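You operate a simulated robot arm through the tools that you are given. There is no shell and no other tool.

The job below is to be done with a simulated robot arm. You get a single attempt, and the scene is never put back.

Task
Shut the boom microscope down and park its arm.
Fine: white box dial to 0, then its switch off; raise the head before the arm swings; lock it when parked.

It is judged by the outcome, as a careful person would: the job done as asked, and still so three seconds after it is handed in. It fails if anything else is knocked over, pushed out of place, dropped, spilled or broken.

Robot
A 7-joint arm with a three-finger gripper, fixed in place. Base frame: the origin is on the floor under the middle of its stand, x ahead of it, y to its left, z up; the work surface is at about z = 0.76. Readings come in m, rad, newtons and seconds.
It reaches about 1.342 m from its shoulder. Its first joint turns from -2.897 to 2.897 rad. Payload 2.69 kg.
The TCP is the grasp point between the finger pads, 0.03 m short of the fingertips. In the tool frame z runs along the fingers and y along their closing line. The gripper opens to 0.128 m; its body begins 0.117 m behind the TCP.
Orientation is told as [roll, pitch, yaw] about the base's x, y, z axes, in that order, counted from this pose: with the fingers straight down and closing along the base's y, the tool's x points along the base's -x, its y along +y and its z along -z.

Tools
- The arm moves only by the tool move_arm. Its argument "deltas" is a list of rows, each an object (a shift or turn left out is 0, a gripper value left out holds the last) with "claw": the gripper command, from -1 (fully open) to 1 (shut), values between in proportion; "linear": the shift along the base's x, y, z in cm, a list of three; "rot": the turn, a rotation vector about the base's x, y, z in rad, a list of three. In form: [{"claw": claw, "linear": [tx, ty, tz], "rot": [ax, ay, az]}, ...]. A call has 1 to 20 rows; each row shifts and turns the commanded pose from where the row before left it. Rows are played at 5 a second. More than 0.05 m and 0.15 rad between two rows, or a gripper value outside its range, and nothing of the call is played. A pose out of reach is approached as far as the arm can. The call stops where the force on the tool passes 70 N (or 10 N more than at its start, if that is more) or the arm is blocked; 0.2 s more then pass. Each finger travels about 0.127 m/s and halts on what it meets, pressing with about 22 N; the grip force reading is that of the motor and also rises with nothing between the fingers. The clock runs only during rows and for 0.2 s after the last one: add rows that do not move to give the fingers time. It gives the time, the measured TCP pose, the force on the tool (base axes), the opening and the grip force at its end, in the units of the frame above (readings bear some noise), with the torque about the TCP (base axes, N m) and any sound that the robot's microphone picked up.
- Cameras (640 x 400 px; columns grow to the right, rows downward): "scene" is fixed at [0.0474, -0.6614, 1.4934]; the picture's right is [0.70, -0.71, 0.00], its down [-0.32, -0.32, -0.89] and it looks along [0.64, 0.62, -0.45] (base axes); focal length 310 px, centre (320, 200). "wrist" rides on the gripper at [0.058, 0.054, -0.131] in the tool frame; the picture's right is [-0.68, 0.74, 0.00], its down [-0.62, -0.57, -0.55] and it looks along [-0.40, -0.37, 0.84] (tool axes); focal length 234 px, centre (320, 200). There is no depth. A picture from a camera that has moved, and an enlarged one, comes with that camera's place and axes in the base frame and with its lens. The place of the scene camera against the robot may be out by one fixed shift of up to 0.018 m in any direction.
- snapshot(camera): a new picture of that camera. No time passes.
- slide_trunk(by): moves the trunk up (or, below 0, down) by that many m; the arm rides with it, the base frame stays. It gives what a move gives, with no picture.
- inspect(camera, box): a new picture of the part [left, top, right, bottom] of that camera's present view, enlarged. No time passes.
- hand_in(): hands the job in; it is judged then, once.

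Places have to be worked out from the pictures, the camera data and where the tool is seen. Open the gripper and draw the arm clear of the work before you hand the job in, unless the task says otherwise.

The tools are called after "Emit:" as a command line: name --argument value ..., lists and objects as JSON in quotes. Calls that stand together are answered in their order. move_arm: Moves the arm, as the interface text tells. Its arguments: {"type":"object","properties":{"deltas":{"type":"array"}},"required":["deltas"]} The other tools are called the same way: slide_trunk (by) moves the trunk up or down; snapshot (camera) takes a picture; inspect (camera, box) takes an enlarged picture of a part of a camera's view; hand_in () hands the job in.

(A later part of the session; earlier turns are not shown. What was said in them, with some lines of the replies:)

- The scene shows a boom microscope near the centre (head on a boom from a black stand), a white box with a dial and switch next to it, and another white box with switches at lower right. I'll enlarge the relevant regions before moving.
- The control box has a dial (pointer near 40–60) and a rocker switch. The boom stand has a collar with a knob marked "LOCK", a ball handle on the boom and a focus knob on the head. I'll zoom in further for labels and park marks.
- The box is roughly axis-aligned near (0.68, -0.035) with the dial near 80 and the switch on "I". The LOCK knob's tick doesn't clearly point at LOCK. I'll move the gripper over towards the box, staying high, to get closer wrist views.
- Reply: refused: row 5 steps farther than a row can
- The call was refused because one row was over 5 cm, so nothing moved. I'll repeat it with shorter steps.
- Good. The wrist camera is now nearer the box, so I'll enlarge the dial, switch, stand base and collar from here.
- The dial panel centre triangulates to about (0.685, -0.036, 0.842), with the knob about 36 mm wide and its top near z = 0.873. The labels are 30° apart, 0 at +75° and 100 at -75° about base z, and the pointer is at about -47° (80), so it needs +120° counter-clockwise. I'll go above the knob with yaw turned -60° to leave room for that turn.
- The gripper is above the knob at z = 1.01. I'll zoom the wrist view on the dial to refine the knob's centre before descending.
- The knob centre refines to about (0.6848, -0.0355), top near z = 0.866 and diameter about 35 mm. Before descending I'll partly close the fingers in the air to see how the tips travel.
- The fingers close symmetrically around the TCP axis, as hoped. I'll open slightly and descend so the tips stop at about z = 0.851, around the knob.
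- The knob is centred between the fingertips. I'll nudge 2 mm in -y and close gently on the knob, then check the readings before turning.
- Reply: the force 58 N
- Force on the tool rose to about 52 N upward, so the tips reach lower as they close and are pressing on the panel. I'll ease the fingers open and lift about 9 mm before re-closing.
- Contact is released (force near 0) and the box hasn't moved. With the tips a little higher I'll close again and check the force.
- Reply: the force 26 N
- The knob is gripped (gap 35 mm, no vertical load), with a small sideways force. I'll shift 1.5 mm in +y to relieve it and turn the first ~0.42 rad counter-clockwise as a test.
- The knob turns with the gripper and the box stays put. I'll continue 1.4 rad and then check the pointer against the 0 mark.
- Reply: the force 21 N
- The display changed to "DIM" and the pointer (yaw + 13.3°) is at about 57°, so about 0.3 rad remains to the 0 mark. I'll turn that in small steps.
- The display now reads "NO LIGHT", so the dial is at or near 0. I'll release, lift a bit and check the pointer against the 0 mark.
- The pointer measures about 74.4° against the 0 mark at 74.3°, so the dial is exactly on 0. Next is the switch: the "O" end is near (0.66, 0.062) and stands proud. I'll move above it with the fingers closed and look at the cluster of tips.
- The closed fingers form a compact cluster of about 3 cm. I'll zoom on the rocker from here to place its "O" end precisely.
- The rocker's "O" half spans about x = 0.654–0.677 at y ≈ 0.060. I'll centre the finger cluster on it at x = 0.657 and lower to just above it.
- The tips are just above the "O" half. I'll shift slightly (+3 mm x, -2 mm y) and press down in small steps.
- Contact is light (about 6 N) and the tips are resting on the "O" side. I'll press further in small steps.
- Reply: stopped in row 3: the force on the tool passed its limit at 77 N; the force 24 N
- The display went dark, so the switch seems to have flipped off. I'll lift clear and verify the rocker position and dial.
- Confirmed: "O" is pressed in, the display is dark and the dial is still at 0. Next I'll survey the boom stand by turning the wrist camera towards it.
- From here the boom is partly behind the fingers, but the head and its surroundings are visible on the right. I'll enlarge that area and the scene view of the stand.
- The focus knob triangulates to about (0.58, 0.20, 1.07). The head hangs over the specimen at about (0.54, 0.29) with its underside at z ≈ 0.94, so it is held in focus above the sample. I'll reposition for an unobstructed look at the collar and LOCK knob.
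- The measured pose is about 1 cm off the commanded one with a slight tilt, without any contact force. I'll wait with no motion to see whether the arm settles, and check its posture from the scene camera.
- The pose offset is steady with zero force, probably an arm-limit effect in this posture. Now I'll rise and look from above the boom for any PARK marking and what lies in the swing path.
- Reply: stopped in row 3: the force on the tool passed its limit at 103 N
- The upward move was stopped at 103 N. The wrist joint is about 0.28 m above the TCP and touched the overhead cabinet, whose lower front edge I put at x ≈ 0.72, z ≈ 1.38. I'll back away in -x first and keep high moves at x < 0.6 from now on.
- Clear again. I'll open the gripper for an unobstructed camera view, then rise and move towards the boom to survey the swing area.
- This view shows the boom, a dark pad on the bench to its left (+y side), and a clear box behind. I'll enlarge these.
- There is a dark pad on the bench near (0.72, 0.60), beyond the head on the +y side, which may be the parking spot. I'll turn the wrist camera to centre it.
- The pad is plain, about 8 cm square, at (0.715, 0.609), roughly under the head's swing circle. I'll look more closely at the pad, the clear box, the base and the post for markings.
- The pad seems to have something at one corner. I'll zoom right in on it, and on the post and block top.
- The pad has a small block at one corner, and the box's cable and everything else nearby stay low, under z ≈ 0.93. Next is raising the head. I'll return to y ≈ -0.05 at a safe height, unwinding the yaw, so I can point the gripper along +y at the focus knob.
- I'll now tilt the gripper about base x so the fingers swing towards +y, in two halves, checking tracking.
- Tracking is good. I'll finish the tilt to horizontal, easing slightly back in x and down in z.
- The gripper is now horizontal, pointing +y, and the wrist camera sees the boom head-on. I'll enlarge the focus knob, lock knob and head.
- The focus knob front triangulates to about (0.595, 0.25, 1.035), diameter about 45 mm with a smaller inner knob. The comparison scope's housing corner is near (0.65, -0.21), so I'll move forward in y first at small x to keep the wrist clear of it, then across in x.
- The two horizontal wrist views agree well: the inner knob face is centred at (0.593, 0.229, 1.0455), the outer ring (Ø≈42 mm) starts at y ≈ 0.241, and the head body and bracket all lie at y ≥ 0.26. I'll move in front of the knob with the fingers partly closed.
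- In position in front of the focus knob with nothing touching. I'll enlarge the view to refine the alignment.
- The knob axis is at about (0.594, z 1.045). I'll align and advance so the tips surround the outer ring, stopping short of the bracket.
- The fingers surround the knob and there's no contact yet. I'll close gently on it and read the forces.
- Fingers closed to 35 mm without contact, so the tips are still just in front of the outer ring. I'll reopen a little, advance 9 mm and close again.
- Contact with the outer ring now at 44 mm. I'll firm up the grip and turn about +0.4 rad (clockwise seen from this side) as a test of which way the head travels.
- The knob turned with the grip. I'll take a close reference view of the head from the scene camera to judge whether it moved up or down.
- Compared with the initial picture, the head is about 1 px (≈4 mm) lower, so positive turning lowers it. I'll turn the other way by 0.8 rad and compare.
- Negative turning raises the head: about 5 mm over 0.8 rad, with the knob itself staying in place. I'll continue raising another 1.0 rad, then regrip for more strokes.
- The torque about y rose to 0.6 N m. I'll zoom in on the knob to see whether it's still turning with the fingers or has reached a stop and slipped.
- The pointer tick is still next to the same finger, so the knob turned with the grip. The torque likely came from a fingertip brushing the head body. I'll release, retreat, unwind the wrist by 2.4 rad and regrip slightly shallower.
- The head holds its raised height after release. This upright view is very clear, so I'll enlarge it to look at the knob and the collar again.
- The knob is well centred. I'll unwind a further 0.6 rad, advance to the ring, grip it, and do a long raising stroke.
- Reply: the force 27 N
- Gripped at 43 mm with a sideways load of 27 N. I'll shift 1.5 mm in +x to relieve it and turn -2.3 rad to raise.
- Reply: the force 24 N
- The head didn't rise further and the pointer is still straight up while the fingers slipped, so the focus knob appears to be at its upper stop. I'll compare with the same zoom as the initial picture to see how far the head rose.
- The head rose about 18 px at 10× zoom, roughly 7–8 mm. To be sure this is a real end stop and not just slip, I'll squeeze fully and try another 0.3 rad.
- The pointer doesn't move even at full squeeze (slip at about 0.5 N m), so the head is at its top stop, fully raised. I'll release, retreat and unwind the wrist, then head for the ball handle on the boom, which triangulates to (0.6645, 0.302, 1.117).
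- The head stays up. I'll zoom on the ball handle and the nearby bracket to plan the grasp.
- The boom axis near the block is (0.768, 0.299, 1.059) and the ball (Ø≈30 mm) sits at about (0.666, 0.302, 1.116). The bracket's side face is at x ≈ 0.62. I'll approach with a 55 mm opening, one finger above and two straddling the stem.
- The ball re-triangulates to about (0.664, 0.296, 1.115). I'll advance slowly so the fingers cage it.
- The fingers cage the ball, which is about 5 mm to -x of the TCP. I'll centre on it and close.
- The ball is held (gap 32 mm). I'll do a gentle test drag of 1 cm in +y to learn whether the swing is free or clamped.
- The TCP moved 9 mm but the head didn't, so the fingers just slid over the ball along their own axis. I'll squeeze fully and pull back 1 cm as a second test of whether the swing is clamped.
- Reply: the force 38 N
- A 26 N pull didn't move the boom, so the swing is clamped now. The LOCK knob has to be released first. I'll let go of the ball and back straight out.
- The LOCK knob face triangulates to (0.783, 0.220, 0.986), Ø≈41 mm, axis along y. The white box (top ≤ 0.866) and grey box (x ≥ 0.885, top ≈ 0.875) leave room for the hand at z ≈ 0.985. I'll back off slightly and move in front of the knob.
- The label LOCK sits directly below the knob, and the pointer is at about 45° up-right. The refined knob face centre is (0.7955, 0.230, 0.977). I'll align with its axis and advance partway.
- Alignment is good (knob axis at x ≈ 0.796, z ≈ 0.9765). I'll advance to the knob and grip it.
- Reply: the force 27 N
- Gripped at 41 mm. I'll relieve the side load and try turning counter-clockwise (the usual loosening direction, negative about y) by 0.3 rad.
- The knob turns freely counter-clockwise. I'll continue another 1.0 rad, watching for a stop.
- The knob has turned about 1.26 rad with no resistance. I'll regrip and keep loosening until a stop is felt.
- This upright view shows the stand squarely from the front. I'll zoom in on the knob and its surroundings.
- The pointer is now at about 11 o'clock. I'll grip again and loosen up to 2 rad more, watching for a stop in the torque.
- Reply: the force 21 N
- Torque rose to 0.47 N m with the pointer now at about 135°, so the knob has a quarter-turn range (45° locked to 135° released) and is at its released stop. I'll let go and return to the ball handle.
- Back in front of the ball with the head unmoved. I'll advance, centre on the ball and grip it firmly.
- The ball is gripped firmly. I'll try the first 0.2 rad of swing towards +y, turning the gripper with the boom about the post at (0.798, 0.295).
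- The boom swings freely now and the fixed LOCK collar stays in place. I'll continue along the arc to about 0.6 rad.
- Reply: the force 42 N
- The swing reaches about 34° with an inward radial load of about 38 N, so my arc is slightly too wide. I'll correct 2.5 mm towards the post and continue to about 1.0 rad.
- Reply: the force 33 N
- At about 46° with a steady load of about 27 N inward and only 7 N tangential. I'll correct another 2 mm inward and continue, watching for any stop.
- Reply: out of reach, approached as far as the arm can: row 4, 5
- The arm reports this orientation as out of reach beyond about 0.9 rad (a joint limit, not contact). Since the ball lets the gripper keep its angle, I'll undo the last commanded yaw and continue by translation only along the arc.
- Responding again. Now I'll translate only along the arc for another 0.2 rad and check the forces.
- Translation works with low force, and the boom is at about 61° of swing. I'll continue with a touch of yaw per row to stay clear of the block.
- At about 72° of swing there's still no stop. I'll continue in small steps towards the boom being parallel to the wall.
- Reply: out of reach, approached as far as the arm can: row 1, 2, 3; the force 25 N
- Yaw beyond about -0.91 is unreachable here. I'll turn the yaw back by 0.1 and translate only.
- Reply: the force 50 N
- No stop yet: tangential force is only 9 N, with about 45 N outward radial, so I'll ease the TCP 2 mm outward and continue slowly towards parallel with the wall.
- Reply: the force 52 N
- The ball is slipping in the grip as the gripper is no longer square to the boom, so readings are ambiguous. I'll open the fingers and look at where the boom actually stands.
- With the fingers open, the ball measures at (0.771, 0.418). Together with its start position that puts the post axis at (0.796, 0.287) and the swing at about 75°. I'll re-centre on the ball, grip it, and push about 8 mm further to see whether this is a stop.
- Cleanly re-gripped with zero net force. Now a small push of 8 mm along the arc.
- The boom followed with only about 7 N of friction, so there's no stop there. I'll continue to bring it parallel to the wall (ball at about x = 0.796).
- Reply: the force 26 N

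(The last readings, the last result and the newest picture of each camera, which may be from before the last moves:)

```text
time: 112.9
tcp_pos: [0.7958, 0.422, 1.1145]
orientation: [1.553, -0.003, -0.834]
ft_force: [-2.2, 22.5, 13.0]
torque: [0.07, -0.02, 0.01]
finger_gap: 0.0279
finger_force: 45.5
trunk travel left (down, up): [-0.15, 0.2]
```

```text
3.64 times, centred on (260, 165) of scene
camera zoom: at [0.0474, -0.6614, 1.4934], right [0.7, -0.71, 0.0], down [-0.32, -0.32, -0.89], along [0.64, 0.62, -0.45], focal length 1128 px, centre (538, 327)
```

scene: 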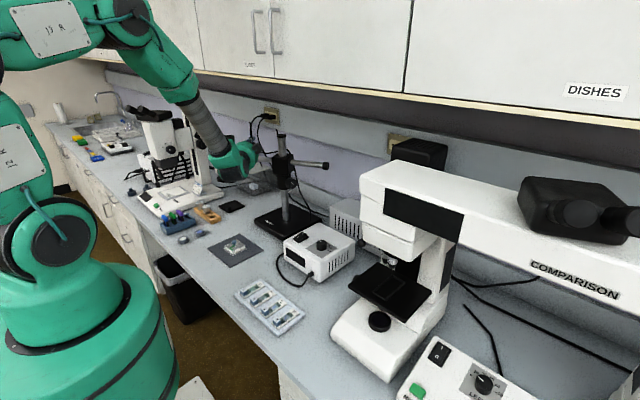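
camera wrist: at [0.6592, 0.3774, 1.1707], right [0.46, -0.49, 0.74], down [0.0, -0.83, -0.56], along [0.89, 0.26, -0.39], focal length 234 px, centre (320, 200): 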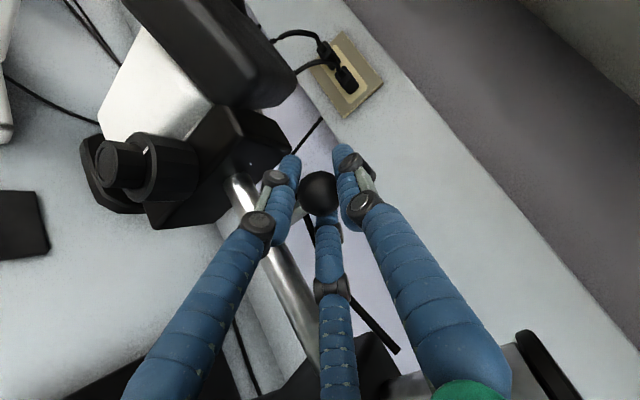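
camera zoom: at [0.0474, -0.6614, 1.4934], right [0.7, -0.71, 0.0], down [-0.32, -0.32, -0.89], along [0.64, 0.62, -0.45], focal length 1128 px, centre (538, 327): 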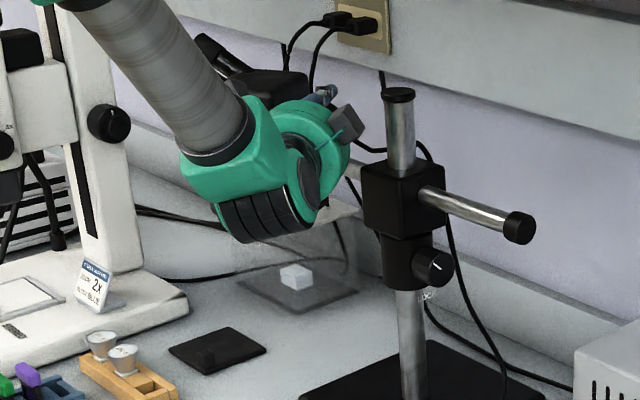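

The boom is now parallel to the wall with no stop felt. Before locking I'll take a closer look at the black pad and bench here for any parking mark I may have missed.

Emit:
inspect --camera "wrist" --box '[0, 140, 130, 290]'

Emit:
inspect --camera "scene" --box '[230, 185, 280, 220]'

Emit:
inspect --camera "scene" --box '[280, 120, 350, 200]'

```text
2.67 times, centred on (65, 215) of wrist
camera zoom: at [0.6592, 0.3774, 1.1707], right [0.46, -0.49, 0.74], down [0.0, -0.83, -0.56], along [0.89, 0.26, -0.39], focal length 624 px, centre (1000, 160)
```

zoom: 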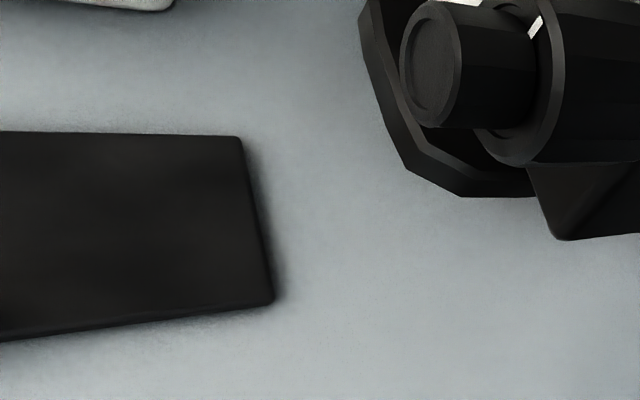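

```text
11.43 times, centred on (255, 202) of scene
camera zoom: at [0.0474, -0.6614, 1.4934], right [0.7, -0.71, 0.0], down [-0.32, -0.32, -0.89], along [0.64, 0.62, -0.45], focal length 3546 px, centre (1063, 171)
```

zoom: 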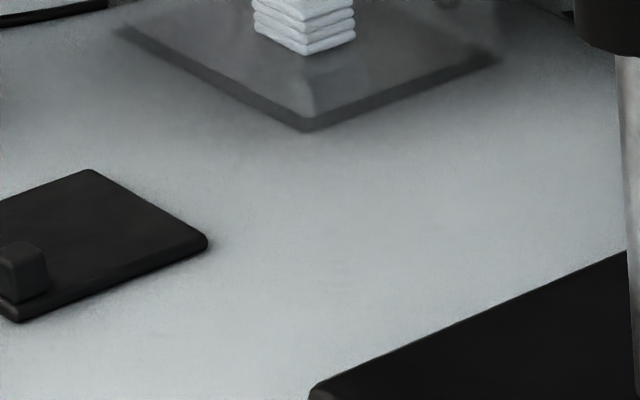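

```text
5.00 times, centred on (315, 160) of scene
camera zoom: at [0.0474, -0.6614, 1.4934], right [0.7, -0.71, 0.0], down [-0.32, -0.32, -0.89], along [0.64, 0.62, -0.45], focal length 1552 px, centre (345, 400)
```

zoom: 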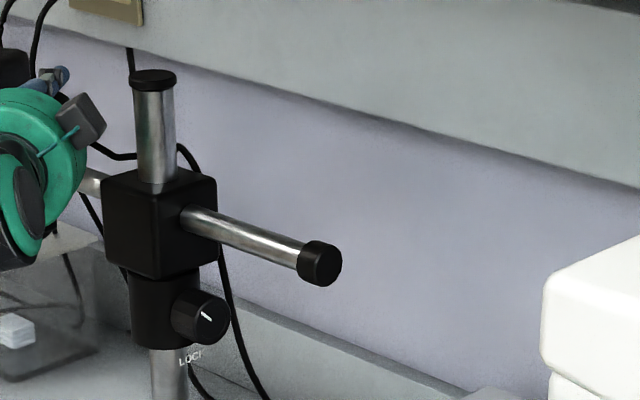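

I find no parking mark; the plate is axis-aligned and lies outside the head's circle. Fitting a circle to the ball positions gives a centre at (0.799, 0.286), so the swing is about 85° so far. I'll tilt the fingers down slightly for clearance over the block and bring it the last ~5° to parallel.

Emit:
move_arm --deltas '[{"claw": 1, "linear": [0, 0.12, 0.05], "rot": [-0.067, 0.074, 0]}, {"rot": [-0.067, 0.074, 0]}, {"linear": [0.4, 0, 0]}, {"linear": [0.4, -0.02, 0]}, {}]'

Emit:
snapshot --camera "wrist"

Emit:
inspect --camera "scene" --box '[200, 110, 320, 220]'

```text
time: 114.1
tcp_pos: [0.8005, 0.4247, 1.1138]
orientation: [1.349, -0.003, -0.833]
ft_force: [-24.0, 26.4, 2.5]
torque: [0.1, -0.09, 0.17]
finger_gap: 0.0313
finger_force: 44.6
trunk travel left (down, up): [-0.15, 0.2]
```

```text
taken
camera wrist: at [0.6758, 0.3898, 1.1943], right [0.57, -0.39, 0.72], down [-0.07, -0.9, -0.43], along [0.82, 0.19, -0.55], focal length 234 px, centre (320, 200)
```

wrist: 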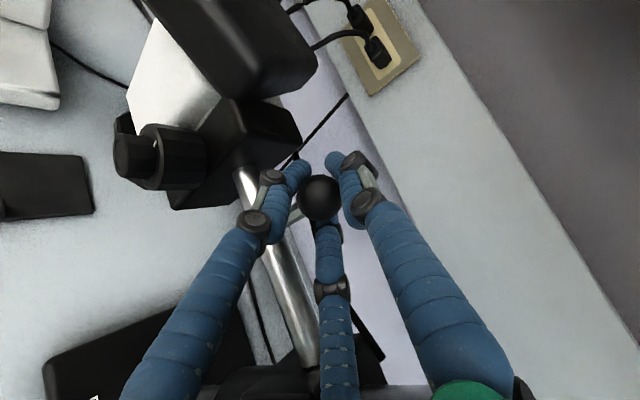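

```text
3.64 times, centred on (260, 165) of scene
camera zoom: at [0.0474, -0.6614, 1.4934], right [0.7, -0.71, 0.0], down [-0.32, -0.32, -0.89], along [0.64, 0.62, -0.45], focal length 1128 px, centre (538, 327)
```

zoom: 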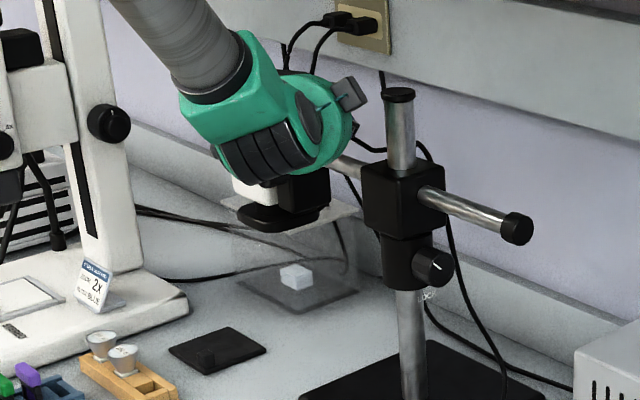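

Tangential resistance rose to about 24 N. I'll push 4 mm further to see if the boom still follows or has reached a stop.

Emit:
move_arm --deltas '[{"claw": 1, "linear": [0.4, -0.02, 0]}, {}, {}]'

Emit:
inspect --camera "wrist" --box '[220, 80, 420, 250]'

Emit:
inspect --camera "scene" --box '[200, 110, 320, 220]'

```text
time: 114.9
tcp_pos: [0.8026, 0.4266, 1.1127]
orientation: [1.347, -0.003, -0.832]
ft_force: [-32.3, 49.1, -9.4]
torque: [0.16, -0.33, -0.25]
finger_gap: 0.0315
finger_force: 45.2
trunk travel left (down, up): [-0.15, 0.2]
```

```text
2.35 times, centred on (320, 165) of wrist
camera zoom: at [0.6788, 0.3919, 1.1934], right [0.57, -0.39, 0.72], down [-0.07, -0.9, -0.43], along [0.81, 0.19, -0.55], focal length 551 px, centre (320, 282)
```

zoom: 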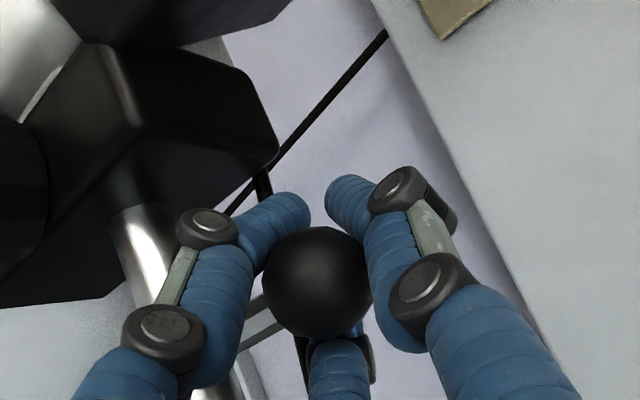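

```text
3.64 times, centred on (260, 165) of scene
camera zoom: at [0.0474, -0.6614, 1.4934], right [0.7, -0.71, 0.0], down [-0.32, -0.32, -0.89], along [0.64, 0.62, -0.45], focal length 1128 px, centre (538, 327)
```

zoom: 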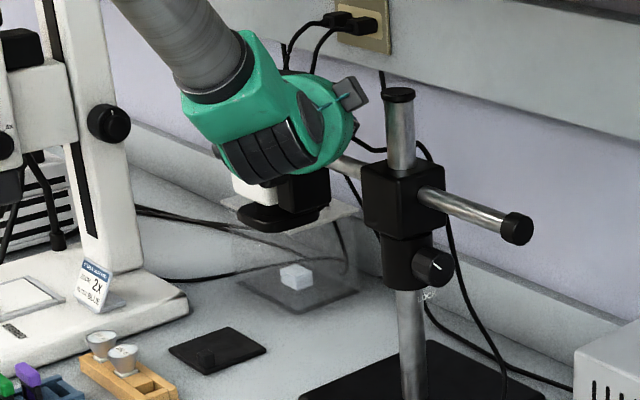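

The boom stayed put while the fingers slipped, with resistance over 30 N, so it's at the end stop of its swing: that is the parked position. I'll ease off the pressure, open the fingers and back straight out.

Emit:
move_arm --deltas '[{"claw": 1, "linear": [-0.4, -0.35, 0.1]}, {"claw": 0.6}, {"claw": 0.14}, {}, {}]'

Emit:
inspect --camera "wrist" --box '[220, 80, 420, 250]'

Emit:
inspect --camera "scene" --box '[200, 110, 320, 220]'

```text
time: 116.1
tcp_pos: [0.8037, 0.42, 1.1143]
orientation: [1.349, 0.002, -0.836]
ft_force: [-0.5, 0.1, 0.4]
torque: [-0.03, -0.01, -0.04]
finger_gap: 0.0549
finger_force: 0.0
trunk travel left (down, up): [-0.15, 0.2]
```

```text
2.35 times, centred on (320, 165) of wrist
camera zoom: at [0.6781, 0.3844, 1.1969], right [0.57, -0.39, 0.72], down [-0.08, -0.9, -0.43], along [0.82, 0.19, -0.54], focal length 551 px, centre (320, 282)
```

zoom: 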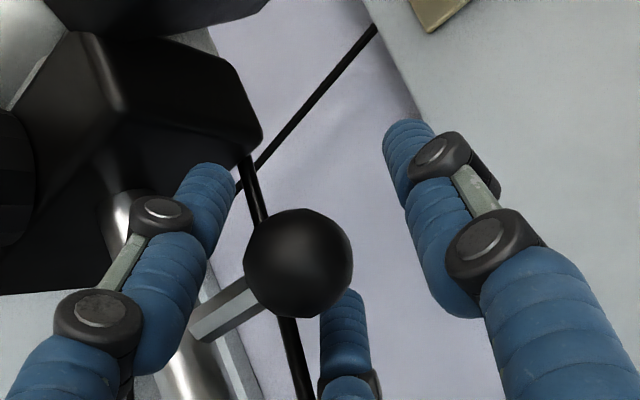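

```text
3.64 times, centred on (260, 165) of scene
camera zoom: at [0.0474, -0.6614, 1.4934], right [0.7, -0.71, 0.0], down [-0.32, -0.32, -0.89], along [0.64, 0.62, -0.45], focal length 1128 px, centre (538, 327)
```

zoom: 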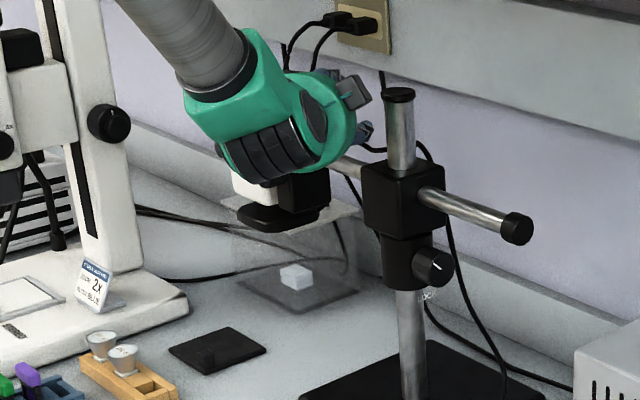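

The fingers are free, the ball sits at about (0.795, 0.419) and the boom hasn't sprung back. I'll withdraw straight back along the finger axis.

Emit:
move_arm --deltas '[{"claw": 0.14, "linear": [-1.5, -1.35, 0.4]}, {"linear": [-2.2, -2, 0.6]}, {"linear": [-2.2, -2, 0.6]}, {"linear": [-2.2, -2, 0.6]}, {"linear": [-2.2, -2, 0.6]}, {"linear": [-2.5, -2.5, 0.6]}, {"linear": [-3, -3, 0]}, {}]'

Emit:
snapshot --camera "wrist"

Emit:
snapshot --camera "scene"

```text
time: 117.9
tcp_pos: [0.6436, 0.2693, 1.1531]
orientation: [1.353, 0.002, -0.836]
ft_force: [-0.9, -1.1, -0.7]
torque: [-0.03, 0.02, 0.01]
finger_gap: 0.0552
finger_force: 0.1
trunk travel left (down, up): [-0.15, 0.2]
```

```text
taken
camera wrist: at [0.5187, 0.2344, 1.2338], right [0.57, -0.39, 0.72], down [-0.08, -0.9, -0.43], along [0.82, 0.19, -0.54], focal length 234 px, centre (320, 200)
```

wrist: 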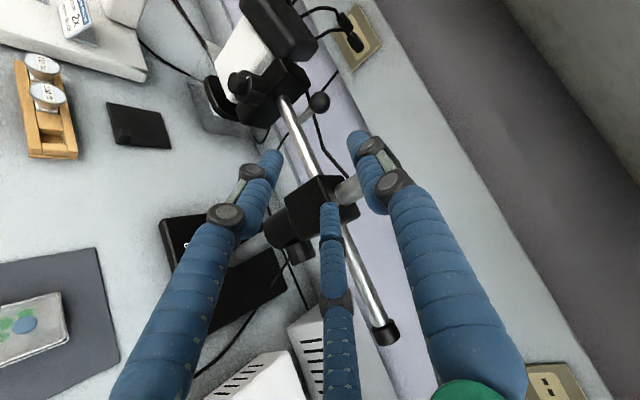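

```text
taken
```

scene: 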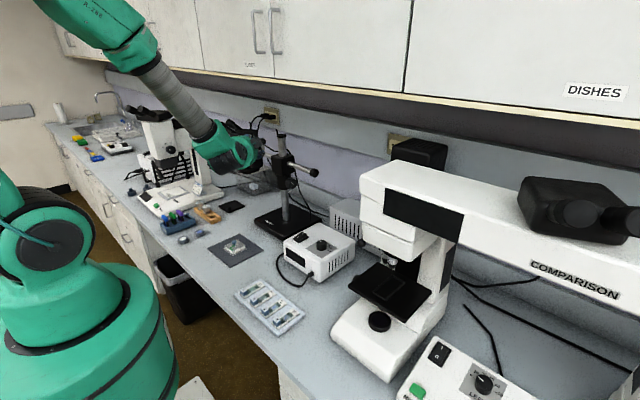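

Clear of the boom. I'll check the parked boom and head from this view for contact with anything nearby.

Emit:
inspect --camera "wrist" --box '[180, 0, 420, 170]'

Emit:
inspect --camera "scene" --box '[200, 110, 340, 230]'

```text
2.35 times, centred on (300, 85) of wrist
camera zoom: at [0.5187, 0.2344, 1.2338], right [0.57, -0.39, 0.72], down [-0.08, -0.9, -0.43], along [0.82, 0.19, -0.54], focal length 551 px, centre (367, 471)
```

zoom: 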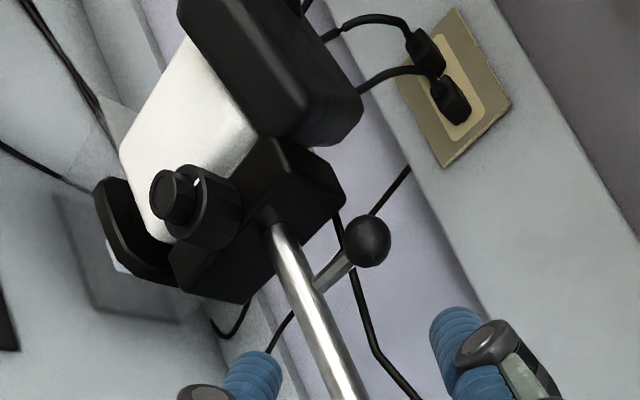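

```text
3.33 times, centred on (270, 170) of scene
camera zoom: at [0.0474, -0.6614, 1.4934], right [0.7, -0.71, 0.0], down [-0.32, -0.32, -0.89], along [0.64, 0.62, -0.45], focal length 1034 px, centre (487, 300)
```

zoom: 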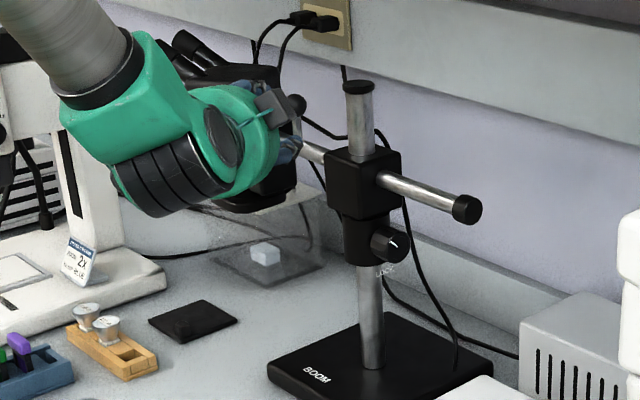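

Nothing is touching the parked head. For locking, the boom's rear stub now hangs over the knob at z ≥ 1.043, so I'll approach below it at z ≈ 0.977 with the wrist rolled so the camera stays to the side. First I'll reorient in free space.

Emit:
move_arm --deltas '[{"claw": 0, "linear": [-1.5, -1.5, 0], "rot": [0, 0, 0.14]}, {"linear": [-1.5, -1.5, 0], "rot": [0, 0, 0.14]}, {"linear": [-1.5, -1.5, 0], "rot": [0, 0, 0.14]}, {"linear": [-1.5, -1.5, 0], "rot": [0, 0, 0.14]}, {"linear": [-1.5, -1.5, 0], "rot": [0, 0, 0.14]}, {"linear": [-1.5, -1.5, 0], "rot": [0, 0, 0.136]}, {"linear": [0, -1, -1], "rot": [0.1, 0, 0]}, {"linear": [0, 0, -1], "rot": [0.1, 0, 0]}, {}]'

Emit:
snapshot --camera "scene"

```text
time: 119.9
tcp_pos: [0.5556, 0.1694, 1.1296]
orientation: [1.55, 0.001, 0.001]
ft_force: [0.3, -0.1, -0.6]
torque: [0.01, 0.01, 0.08]
finger_gap: 0.064
finger_force: 0.0
trunk travel left (down, up): [-0.15, 0.2]
```

```text
taken
```

scene: 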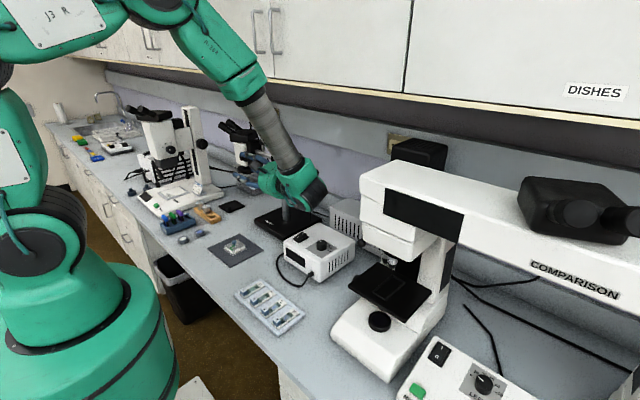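

Oriented along +y again. Now I'll roll the wrist by -1.43 rad while moving down and across to the front of the collar, staying clear of the stub.

Emit:
move_arm --deltas '[{"claw": 0, "linear": [0.7, 0, -1.1], "rot": [0, -0.13, 0]}, {"linear": [0.7, 0, -1.1], "rot": [0, -0.13, 0]}, {"linear": [0.7, 0, -1.1], "rot": [0, -0.13, 0]}, {"linear": [0.7, 0, -1.1], "rot": [0, -0.13, 0]}, {"linear": [0.7, 0, -1.1], "rot": [0, -0.13, 0]}, {"linear": [0.7, 0, -1.1], "rot": [0, -0.13, 0]}, {"linear": [0.7, 0, -1.1], "rot": [0, -0.13, 0]}, {"linear": [0.7, 0, -1.1], "rot": [0, -0.13, 0]}, {"linear": [0.7, 0, -1.1], "rot": [0, -0.13, 0]}, {"linear": [0.7, 0, -1.1], "rot": [0, -0.13, 0]}, {"linear": [0.7, 0, -1.1], "rot": [0, -0.13, 0]}, {"linear": [1, 0, -1.5]}, {"linear": [1, 0, -1]}, {}]'

Emit:
snapshot --camera "wrist"

Emit:
snapshot --camera "scene"

```text
time: 122.9
tcp_pos: [0.6522, 0.169, 0.9842]
orientation: [1.547, -1.43, 0.004]
ft_force: [-0.2, -1.0, 0.9]
torque: [0.02, 0.01, -0.01]
finger_gap: 0.0639
finger_force: 0.0
trunk travel left (down, up): [-0.15, 0.2]
```

```text
taken
camera wrist: at [0.5891, 0.0393, 0.9341], right [-0.63, 0.01, 0.77], down [0.64, -0.56, 0.53], along [0.44, 0.83, 0.35], focal length 234 px, centre (320, 200)
```

wrist: 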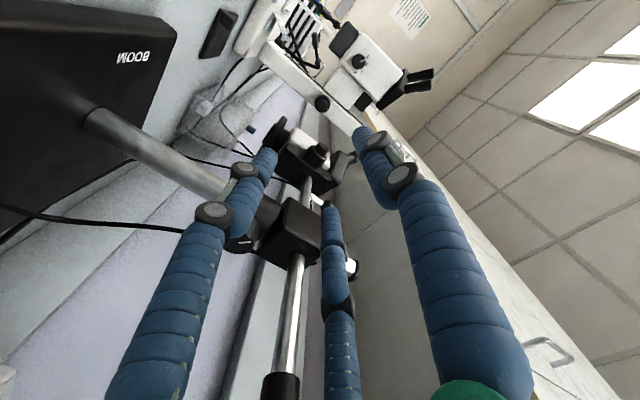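

```text
taken
```

scene: 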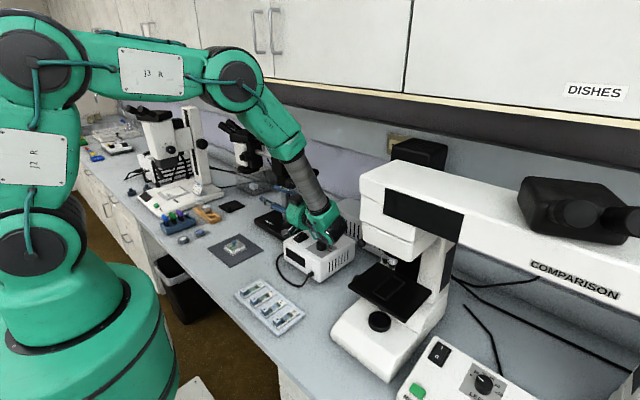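

I'll check the clearance between the wrist and the control box dial before sliding across.

Emit:
inspect --camera "scene" --box '[260, 170, 370, 290]'

Emit:
inspect --camera "wrist" --box '[180, 150, 400, 400]'

```text
3.33 times, centred on (315, 230) of scene
camera zoom: at [0.0474, -0.6614, 1.4934], right [0.7, -0.71, 0.0], down [-0.32, -0.32, -0.89], along [0.64, 0.62, -0.45], focal length 1034 px, centre (337, 100)
```

zoom: 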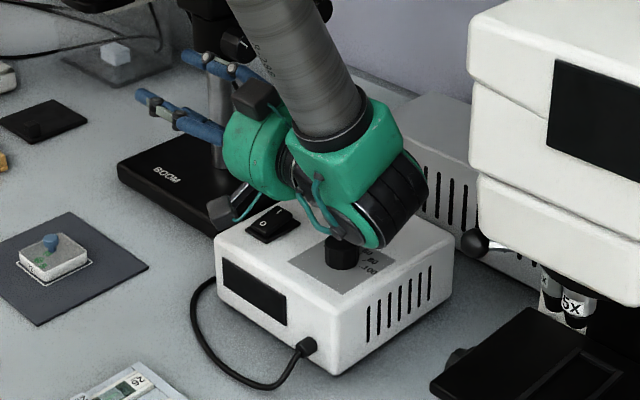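

```text
1.60 times, centred on (290, 275) of wrist
camera zoom: at [0.5891, 0.0393, 0.9341], right [-0.63, 0.01, 0.77], down [0.64, -0.56, 0.53], along [0.44, 0.83, 0.35], focal length 375 px, centre (368, 80)
```

zoom: 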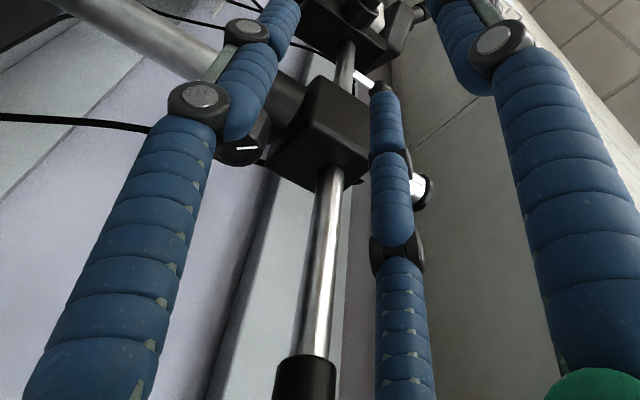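

There's about 3.5 cm between the wrist and the dial. I'll slide across in +x at this height to sit in front of the lock knob.

Emit:
move_arm --deltas '[{"claw": 0, "linear": [3.5, 0, 0]}, {"linear": [3.5, 0, 0]}, {"linear": [3.5, 0, 0]}, {"linear": [3.7, 0, -0.6]}, {}]'

Emit:
snapshot --camera "wrist"

Emit:
inspect --camera "scene" --box '[260, 130, 380, 260]'

```text
time: 124.1
tcp_pos: [0.7931, 0.1724, 0.9801]
orientation: [1.547, -1.429, 0.003]
ft_force: [0.0, 0.5, -0.7]
torque: [0.05, 0.0, 0.02]
finger_gap: 0.0641
finger_force: 0.0
trunk travel left (down, up): [-0.15, 0.2]
```

```text
taken
camera wrist: at [0.7286, 0.0417, 0.9302], right [-0.63, 0.01, 0.77], down [0.64, -0.56, 0.53], along [0.44, 0.83, 0.34], focal length 234 px, centre (320, 200)
```

wrist: 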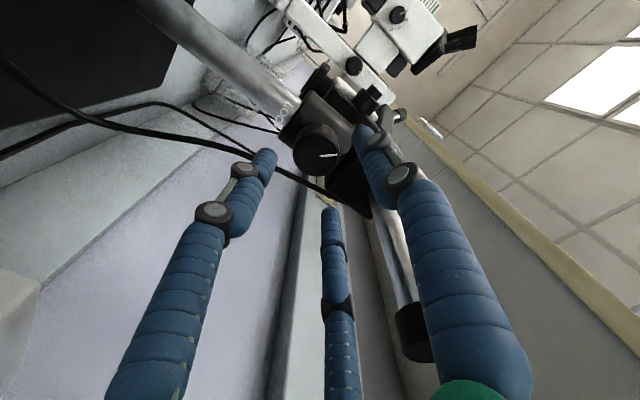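

```text
3.08 times, centred on (320, 195) of scene
camera zoom: at [0.0474, -0.6614, 1.4934], right [0.7, -0.71, 0.0], down [-0.32, -0.32, -0.89], along [0.64, 0.62, -0.45], focal length 955 px, centre (320, 215)
```

zoom: 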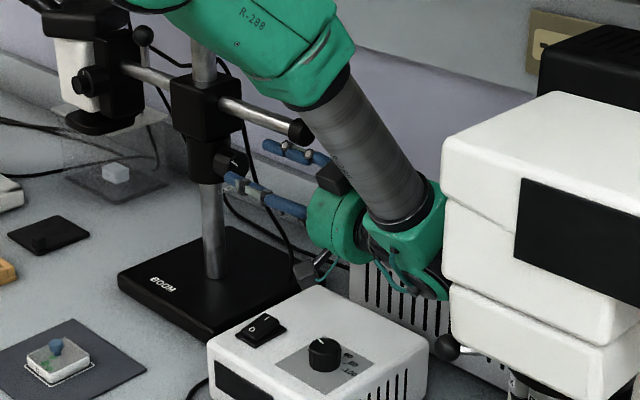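

I'm below the stub and in front of the knob. I'll zoom in to confirm the alignment and the pointer.

Emit:
inspect --camera "wrist" --box '[240, 90, 420, 240]'

```text
2.67 times, centred on (330, 165) of wrist
camera zoom: at [0.7286, 0.0417, 0.9302], right [-0.63, 0.01, 0.77], down [0.64, -0.56, 0.53], along [0.44, 0.83, 0.34], focal length 624 px, centre (293, 293)
```

zoom: 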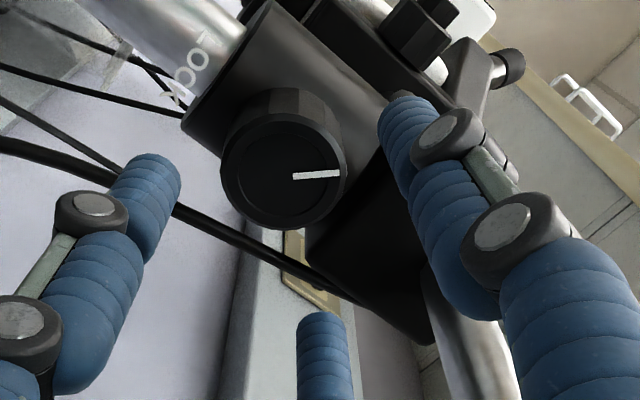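

The knob centre is at (0.796, 0.977) with the pointer at about 132° (released). I'll advance, grip it, and check the forces.

Emit:
move_arm --deltas '[{"claw": 0, "linear": [0.3, 1.6, -0.3]}, {"linear": [0, 1.7, 0]}, {"linear": [0, 1.6, 0]}, {"claw": 0.2}, {"claw": 0.4}, {"claw": 0.7}, {}, {}]'

Emit:
inspect --camera "wrist" --box '[230, 80, 410, 240]'

```text
time: 125.9
tcp_pos: [0.7949, 0.2192, 0.9768]
orientation: [1.55, -1.43, 0.003]
ft_force: [-19.2, 1.9, 5.3]
torque: [0.51, 0.02, 1.03]
finger_gap: 0.0411
finger_force: 45.0
trunk travel left (down, up): [-0.15, 0.2]
```

```text
2.50 times, centred on (320, 160) of wrist
camera zoom: at [0.7312, 0.0891, 0.927], right [-0.63, 0.01, 0.77], down [0.64, -0.56, 0.53], along [0.44, 0.83, 0.35], focal length 585 px, centre (320, 300)
```

zoom: 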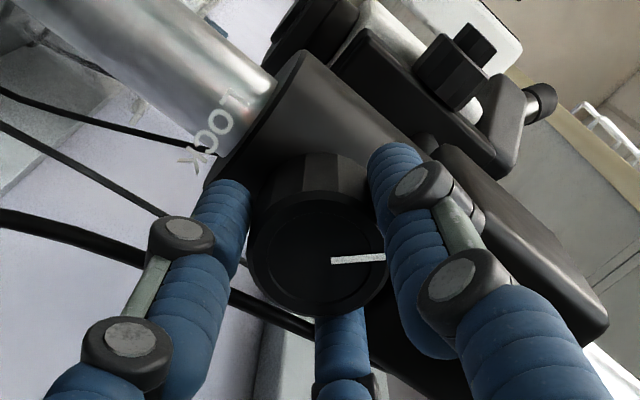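

Gripped at 41 mm. I'll relieve the 19 N side load and turn the knob clockwise (+y) about 1.3 rad towards the locked position.

Emit:
move_arm --deltas '[{"claw": 0.7, "linear": [-0.12, 0, 0]}, {"rot": [0, 0.13, 0]}, {"rot": [0, 0.13, 0]}, {"rot": [0, 0.13, 0]}, {"rot": [0, 0.13, 0]}, {"rot": [0, 0.13, 0]}, {"rot": [0, 0.13, 0]}, {"rot": [0, 0.13, 0]}, {"rot": [0, 0.13, 0]}, {"rot": [0, 0.13, 0]}, {"rot": [0, 0.13, 0]}, {}]'

Emit:
inspect --camera "wrist" --box '[230, 80, 410, 240]'

Emit:
inspect --camera "scene" --box '[264, 130, 334, 205]'

```text
time: 128.5
tcp_pos: [0.7958, 0.2195, 0.9777]
orientation: [1.55, -0.132, 0.001]
ft_force: [-16.6, 11.8, 30.0]
torque: [0.84, 0.01, 0.46]
finger_gap: 0.0409
finger_force: 45.3
trunk travel left (down, up): [-0.15, 0.2]
```

```text
2.50 times, centred on (320, 160) of wrist
camera zoom: at [0.7301, 0.0891, 1.0252], right [0.57, 0.01, 0.82], down [0.68, -0.56, -0.47], along [0.45, 0.83, -0.33], focal length 585 px, centre (320, 300)
```

zoom: 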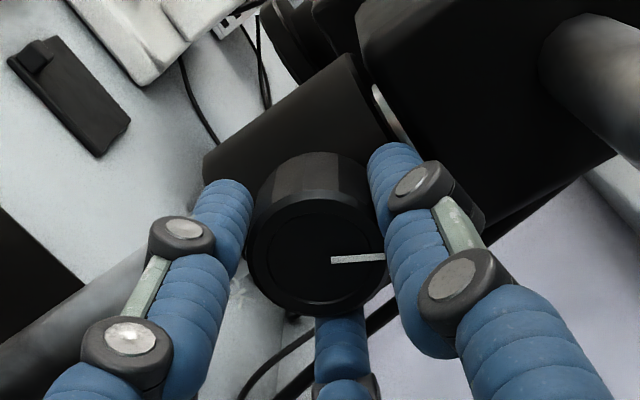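

```text
5.33 times, centred on (299, 168) of scene
camera zoom: at [0.0474, -0.6614, 1.4934], right [0.7, -0.71, 0.0], down [-0.32, -0.32, -0.89], along [0.64, 0.62, -0.45], focal length 1655 px, centre (432, 373)
```

zoom: 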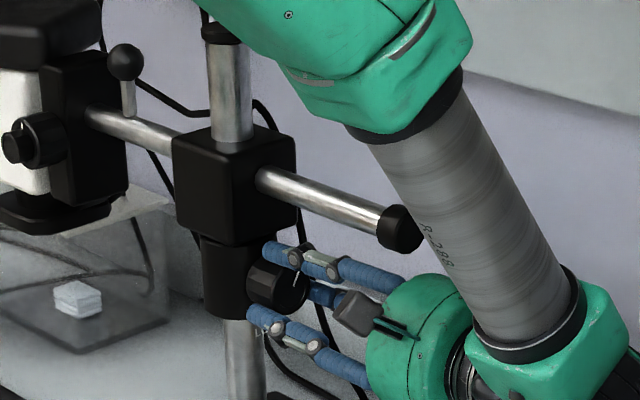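

The knob has turned with the grip. I'll continue another 0.3 rad to reach the locked stop.

Emit:
move_arm --deltas '[{"claw": 0.7, "linear": [-0.08, 0, 0.1], "rot": [0, 0.1, 0]}, {"rot": [0, 0.1, 0]}, {"rot": [0, 0.1, 0]}, {}]'

Emit:
inspect --camera "wrist" --box '[230, 80, 410, 240]'

Emit:
inspect --camera "scene" --box '[264, 130, 334, 205]'

```text
time: 129.5
tcp_pos: [0.795, 0.2193, 0.9779]
orientation: [1.55, 0.17, 0.0]
ft_force: [1.2, 9.7, 25.1]
torque: [0.55, -0.47, -0.3]
finger_gap: 0.0409
finger_force: 45.2
trunk travel left (down, up): [-0.15, 0.2]
```

```text
2.50 times, centred on (320, 160) of wrist
camera zoom: at [0.7471, 0.089, 1.0425], right [0.79, 0.01, 0.61], down [0.51, -0.56, -0.65], along [0.33, 0.83, -0.45], focal length 585 px, centre (320, 300)
```

zoom: 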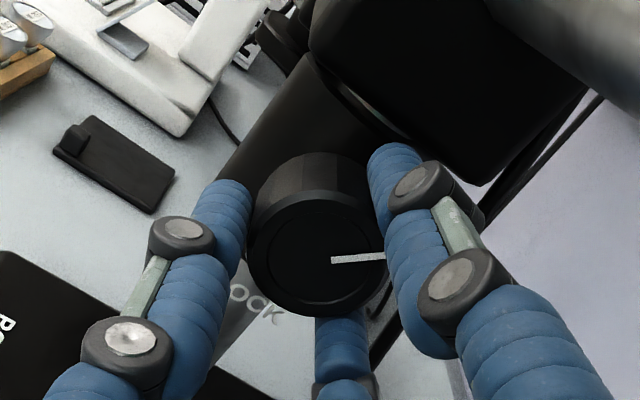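

```text
5.33 times, centred on (299, 168) of scene
camera zoom: at [0.0474, -0.6614, 1.4934], right [0.7, -0.71, 0.0], down [-0.32, -0.32, -0.89], along [0.64, 0.62, -0.45], focal length 1655 px, centre (432, 373)
```

zoom: 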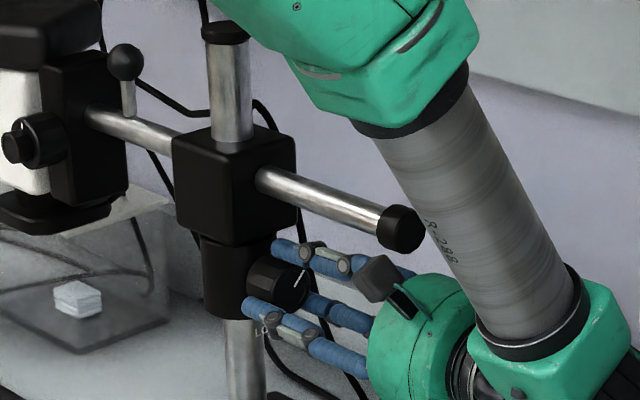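

Torque hit the stop level (0.47 N m) and the pointer is back at about 43–45°, the locked position found at the start. I'll release, roll the camera away from the stub, and withdraw.

Emit:
move_arm --deltas '[{"claw": 0.4, "linear": [0, 0, -0.1]}, {"claw": 0.1}, {"claw": 0}, {"rot": [0, -0.12, 0]}, {"rot": [0, -0.12, 0]}, {"rot": [0, -0.12, 0]}, {"linear": [0, -1.5, 0], "rot": [0, -0.12, 0]}, {"linear": [0, -2, 0]}, {"linear": [-0.5, -1.5, 0]}, {}]'

Emit:
inspect --camera "wrist" --box '[240, 90, 420, 240]'

Emit:
inspect --camera "scene" --box '[200, 110, 340, 230]'

```text
time: 131.7
tcp_pos: [0.7914, 0.1713, 0.9732]
orientation: [1.553, -0.311, 0.001]
ft_force: [-0.6, -0.8, -0.8]
torque: [0.0, -0.01, 0.0]
finger_gap: 0.0639
finger_force: 0.1
trunk travel left (down, up): [-0.15, 0.2]
```

```text
2.67 times, centred on (330, 165) of wrist
camera zoom: at [0.7182, 0.0406, 1.0096], right [0.42, 0.02, 0.91], down [0.76, -0.56, -0.34], along [0.5, 0.83, -0.25], focal length 624 px, centre (293, 293)
```

zoom: 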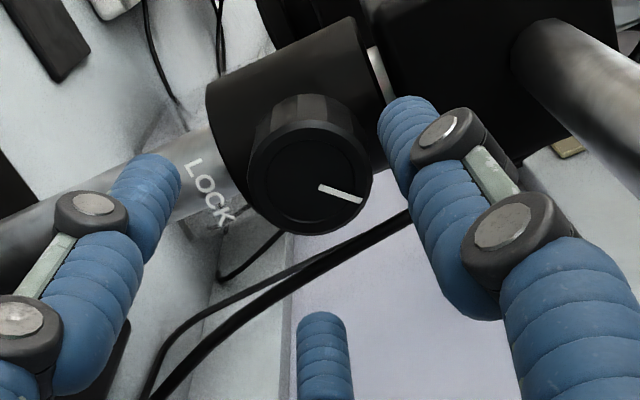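

```text
3.33 times, centred on (270, 170) of scene
camera zoom: at [0.0474, -0.6614, 1.4934], right [0.7, -0.71, 0.0], down [-0.32, -0.32, -0.89], along [0.64, 0.62, -0.45], focal length 1034 px, centre (487, 300)
```

zoom: 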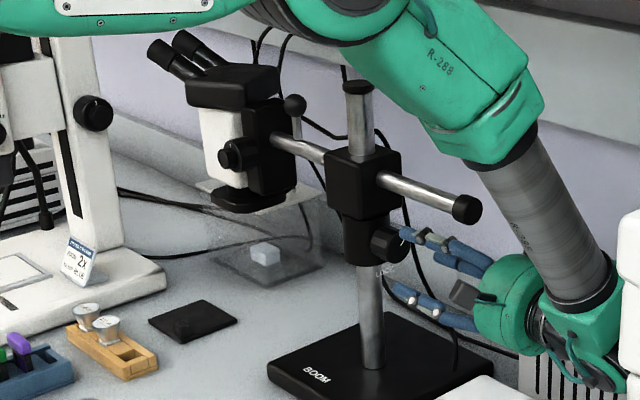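

The pointer reads about 48°, matching the original locked position, and the boom hasn't moved. I'll withdraw along the same low path in -x (above the dial), then up and away from the bench.

Emit:
move_arm --deltas '[{"claw": 0, "linear": [-2, 0, 0.5]}, {"linear": [-3.5, 0, 0.5]}, {"linear": [-3.5, 0, 0.5]}, {"linear": [-3.5, 0, 1]}, {"linear": [-3, 0, 2]}, {"linear": [-2, 0, 3.5]}, {"linear": [-2, 0, 3.5]}, {"linear": [-2, 0, 3.5]}, {"linear": [-2, 0, 3.5]}, {}]'

Emit:
snapshot --camera "scene"

Emit:
snapshot --camera "wrist"

```text
time: 133.9
tcp_pos: [0.5547, 0.1694, 1.1612]
orientation: [1.551, -0.309, 0.003]
ft_force: [-1.1, 0.3, 0.3]
torque: [-0.03, -0.01, -0.07]
finger_gap: 0.0638
finger_force: 0.0
trunk travel left (down, up): [-0.15, 0.2]
```

```text
taken
```

scene: 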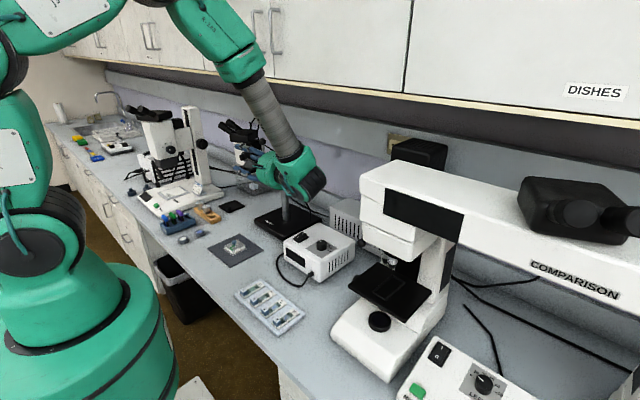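

```text
taken
camera wrist: at [0.4811, 0.0391, 1.1961], right [0.42, 0.02, 0.91], down [0.76, -0.56, -0.34], along [0.5, 0.83, -0.25], focal length 234 px, centre (320, 200)
```

wrist: 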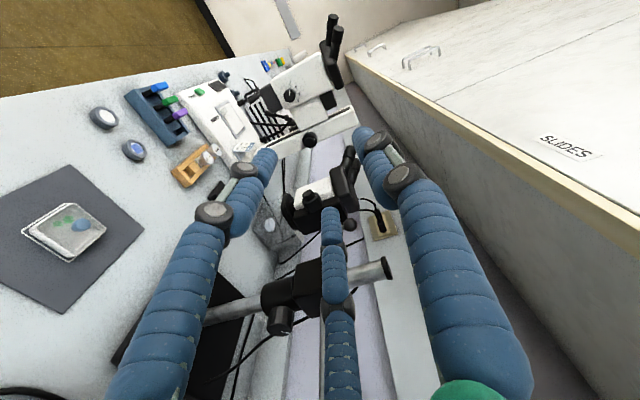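

The bench looks undisturbed and the boom is parked and locked. I'll draw the arm further back, return the hand towards its starting attitude, and open the gripper fully.

Emit:
move_arm --deltas '[{"claw": -0.5, "linear": [-1.5, -2, 1], "rot": [0, 0.1, 0]}, {"claw": -1, "linear": [-1.5, -2, 1], "rot": [0, 0.1, 0]}, {"linear": [-1.5, -2, 1], "rot": [0, 0.1, 0]}, {"linear": [-1.5, -2, 1]}, {"linear": [-1.5, -2, 1], "rot": [-0.12, 0, 0]}, {"linear": [-1, -2, 1], "rot": [-0.13, 0, 0]}, {"linear": [-0.5, -1, 1], "rot": [-0.13, 0, 0]}, {"linear": [0, 0, 1], "rot": [-0.13, 0, 0]}, {"linear": [0, 0, 1], "rot": [-0.13, 0, 0]}, {"rot": [-0.13, 0, 0]}, {"rot": [-0.13, 0, 0]}, {"rot": [-0.13, 0, 0]}, {"rot": [-0.13, 0, 0]}, {"rot": [-0.13, 0, 0]}, {"rot": [-0.13, 0, 0]}, {"rot": [-0.13, 0, 0]}, {}]'

Emit:
snapshot --camera "scene"

Emit:
inspect --camera "scene" --box '[200, 110, 340, 230]'

Emit:
snapshot --camera "wrist"

```text
time: 137.5
tcp_pos: [0.4653, 0.04, 1.2501]
orientation: [-0.003, 0.0, 0.01]
ft_force: [0.1, 0.6, -0.6]
torque: [-0.06, 0.03, 0.0]
finger_gap: 0.1279
finger_force: 0.1
trunk travel left (down, up): [-0.15, 0.2]
```

```text
taken
```

scene: 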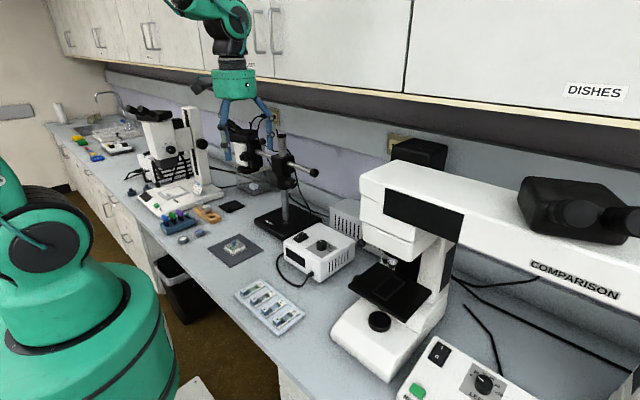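

```text
3.33 times, centred on (270, 170) of scene
camera zoom: at [0.0474, -0.6614, 1.4934], right [0.7, -0.71, 0.0], down [-0.32, -0.32, -0.89], along [0.64, 0.62, -0.45], focal length 1034 px, centre (487, 300)
```

zoom: 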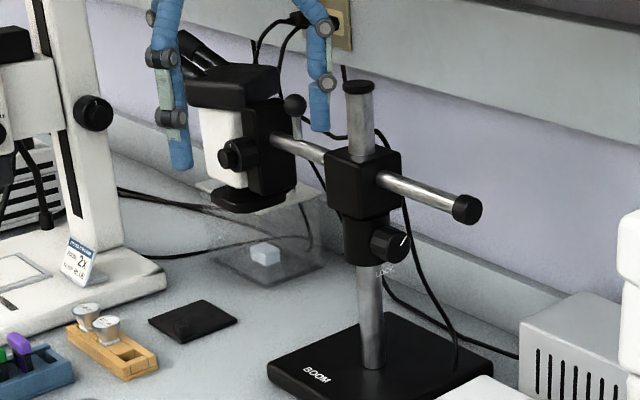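

```text
taken
camera wrist: at [0.407, 0.093, 1.3808], right [0.67, 0.74, 0.0], down [0.62, -0.56, 0.55], along [0.41, -0.37, -0.84], focal length 234 px, centre (320, 200)
```

wrist: 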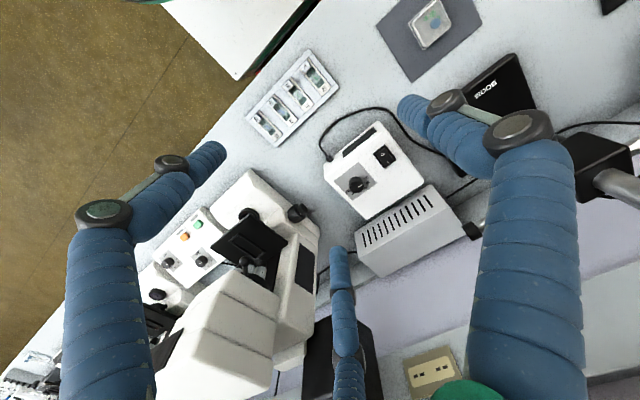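

The arm is back near its starting attitude and clear. A last check on the dial, switch, display and the lock knob pointer.

Emit:
inspect --camera "wrist" --box '[310, 110, 440, 230]'

Emit:
inspect --camera "scene" --box '[264, 195, 364, 285]'

Emit:
inspect --camera "scene" --box '[225, 130, 315, 205]'

```text
3.33 times, centred on (375, 170) of wrist
camera zoom: at [0.407, 0.093, 1.3808], right [0.67, 0.74, 0.0], down [0.62, -0.56, 0.55], along [0.41, -0.37, -0.84], focal length 781 px, centre (137, 300)
```

zoom: 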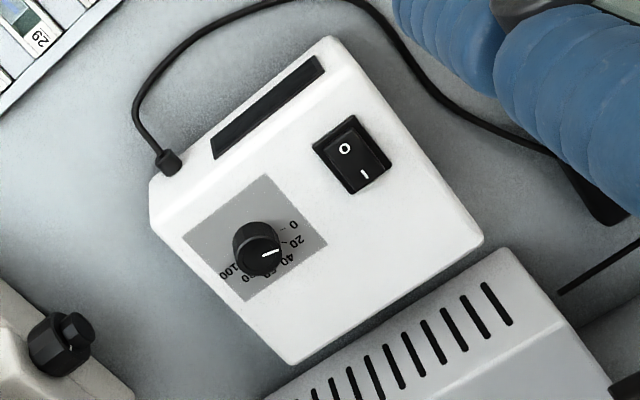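

```text
4.44 times, centred on (314, 240) of scene
camera zoom: at [0.0474, -0.6614, 1.4934], right [0.7, -0.71, 0.0], down [-0.32, -0.32, -0.89], along [0.64, 0.62, -0.45], focal length 1379 px, centre (347, 22)
```

zoom: 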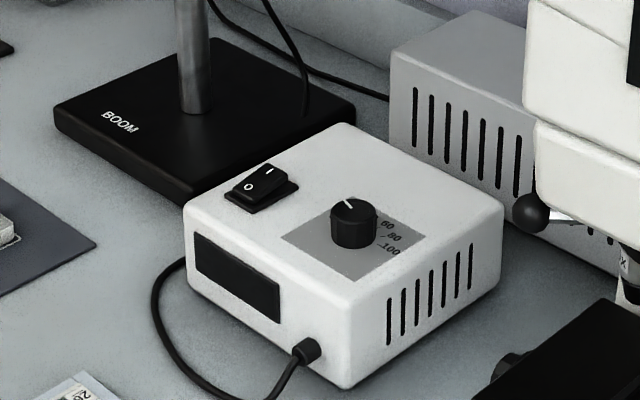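

```text
5.33 times, centred on (270, 168) of scene
camera zoom: at [0.0474, -0.6614, 1.4934], right [0.7, -0.71, 0.0], down [-0.32, -0.32, -0.89], along [0.64, 0.62, -0.45], focal length 1655 px, centre (587, 373)
```

zoom: 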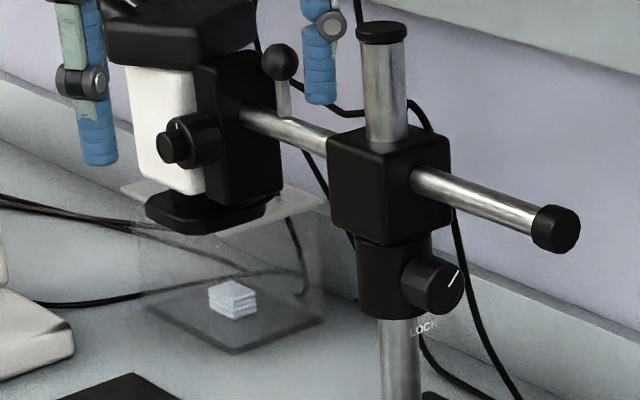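

Everything checks out:
- **Dial and switch:** the dial is on 0, "O" is pressed and the display is dark.
- **Boom:** the head was fully raised before the swing. The boom is at its end stop along the wall.
- **Lock:** the knob pointer is back at its locked position.
- **Arm:** the gripper is open and clear, and nothing else has been disturbed.

I'm handing in.

Emit:
hand_in

```text
The job is handed in.
```

I shut the boom microscope down, parked its arm and locked it, then handed the job in. I don't have the verdict yet.

- **Light box:** I turned the dial from about 80 to 0, then pressed the switch to "O". The display went dark and stayed dark.
- **Head:** I raised it with the focus knob, about 7–8 mm to its upper stop, before any swing. While finding the direction I first turned the knob slightly the wrong way, which lowered the head a few millimetres.
- **Arm:** I found no marked park position, so I swung it about 85° to the left, to the end stop of its swing. It now lies roughly along the wall, away from the specimen.
- **Lock:** The arm was clamped at the start, so I released the LOCK knob to swing it. I then turned the knob back to its original locked position against its stop. I didn't pull on the arm afterwards to test the lock.

My last checks showed nothing on the bench out of place. The gripper is open and the robot arm is clear of the work. Early on, the robot's wrist bumped the overhead cabinet once (about 100 N) while rising; I saw no damage.
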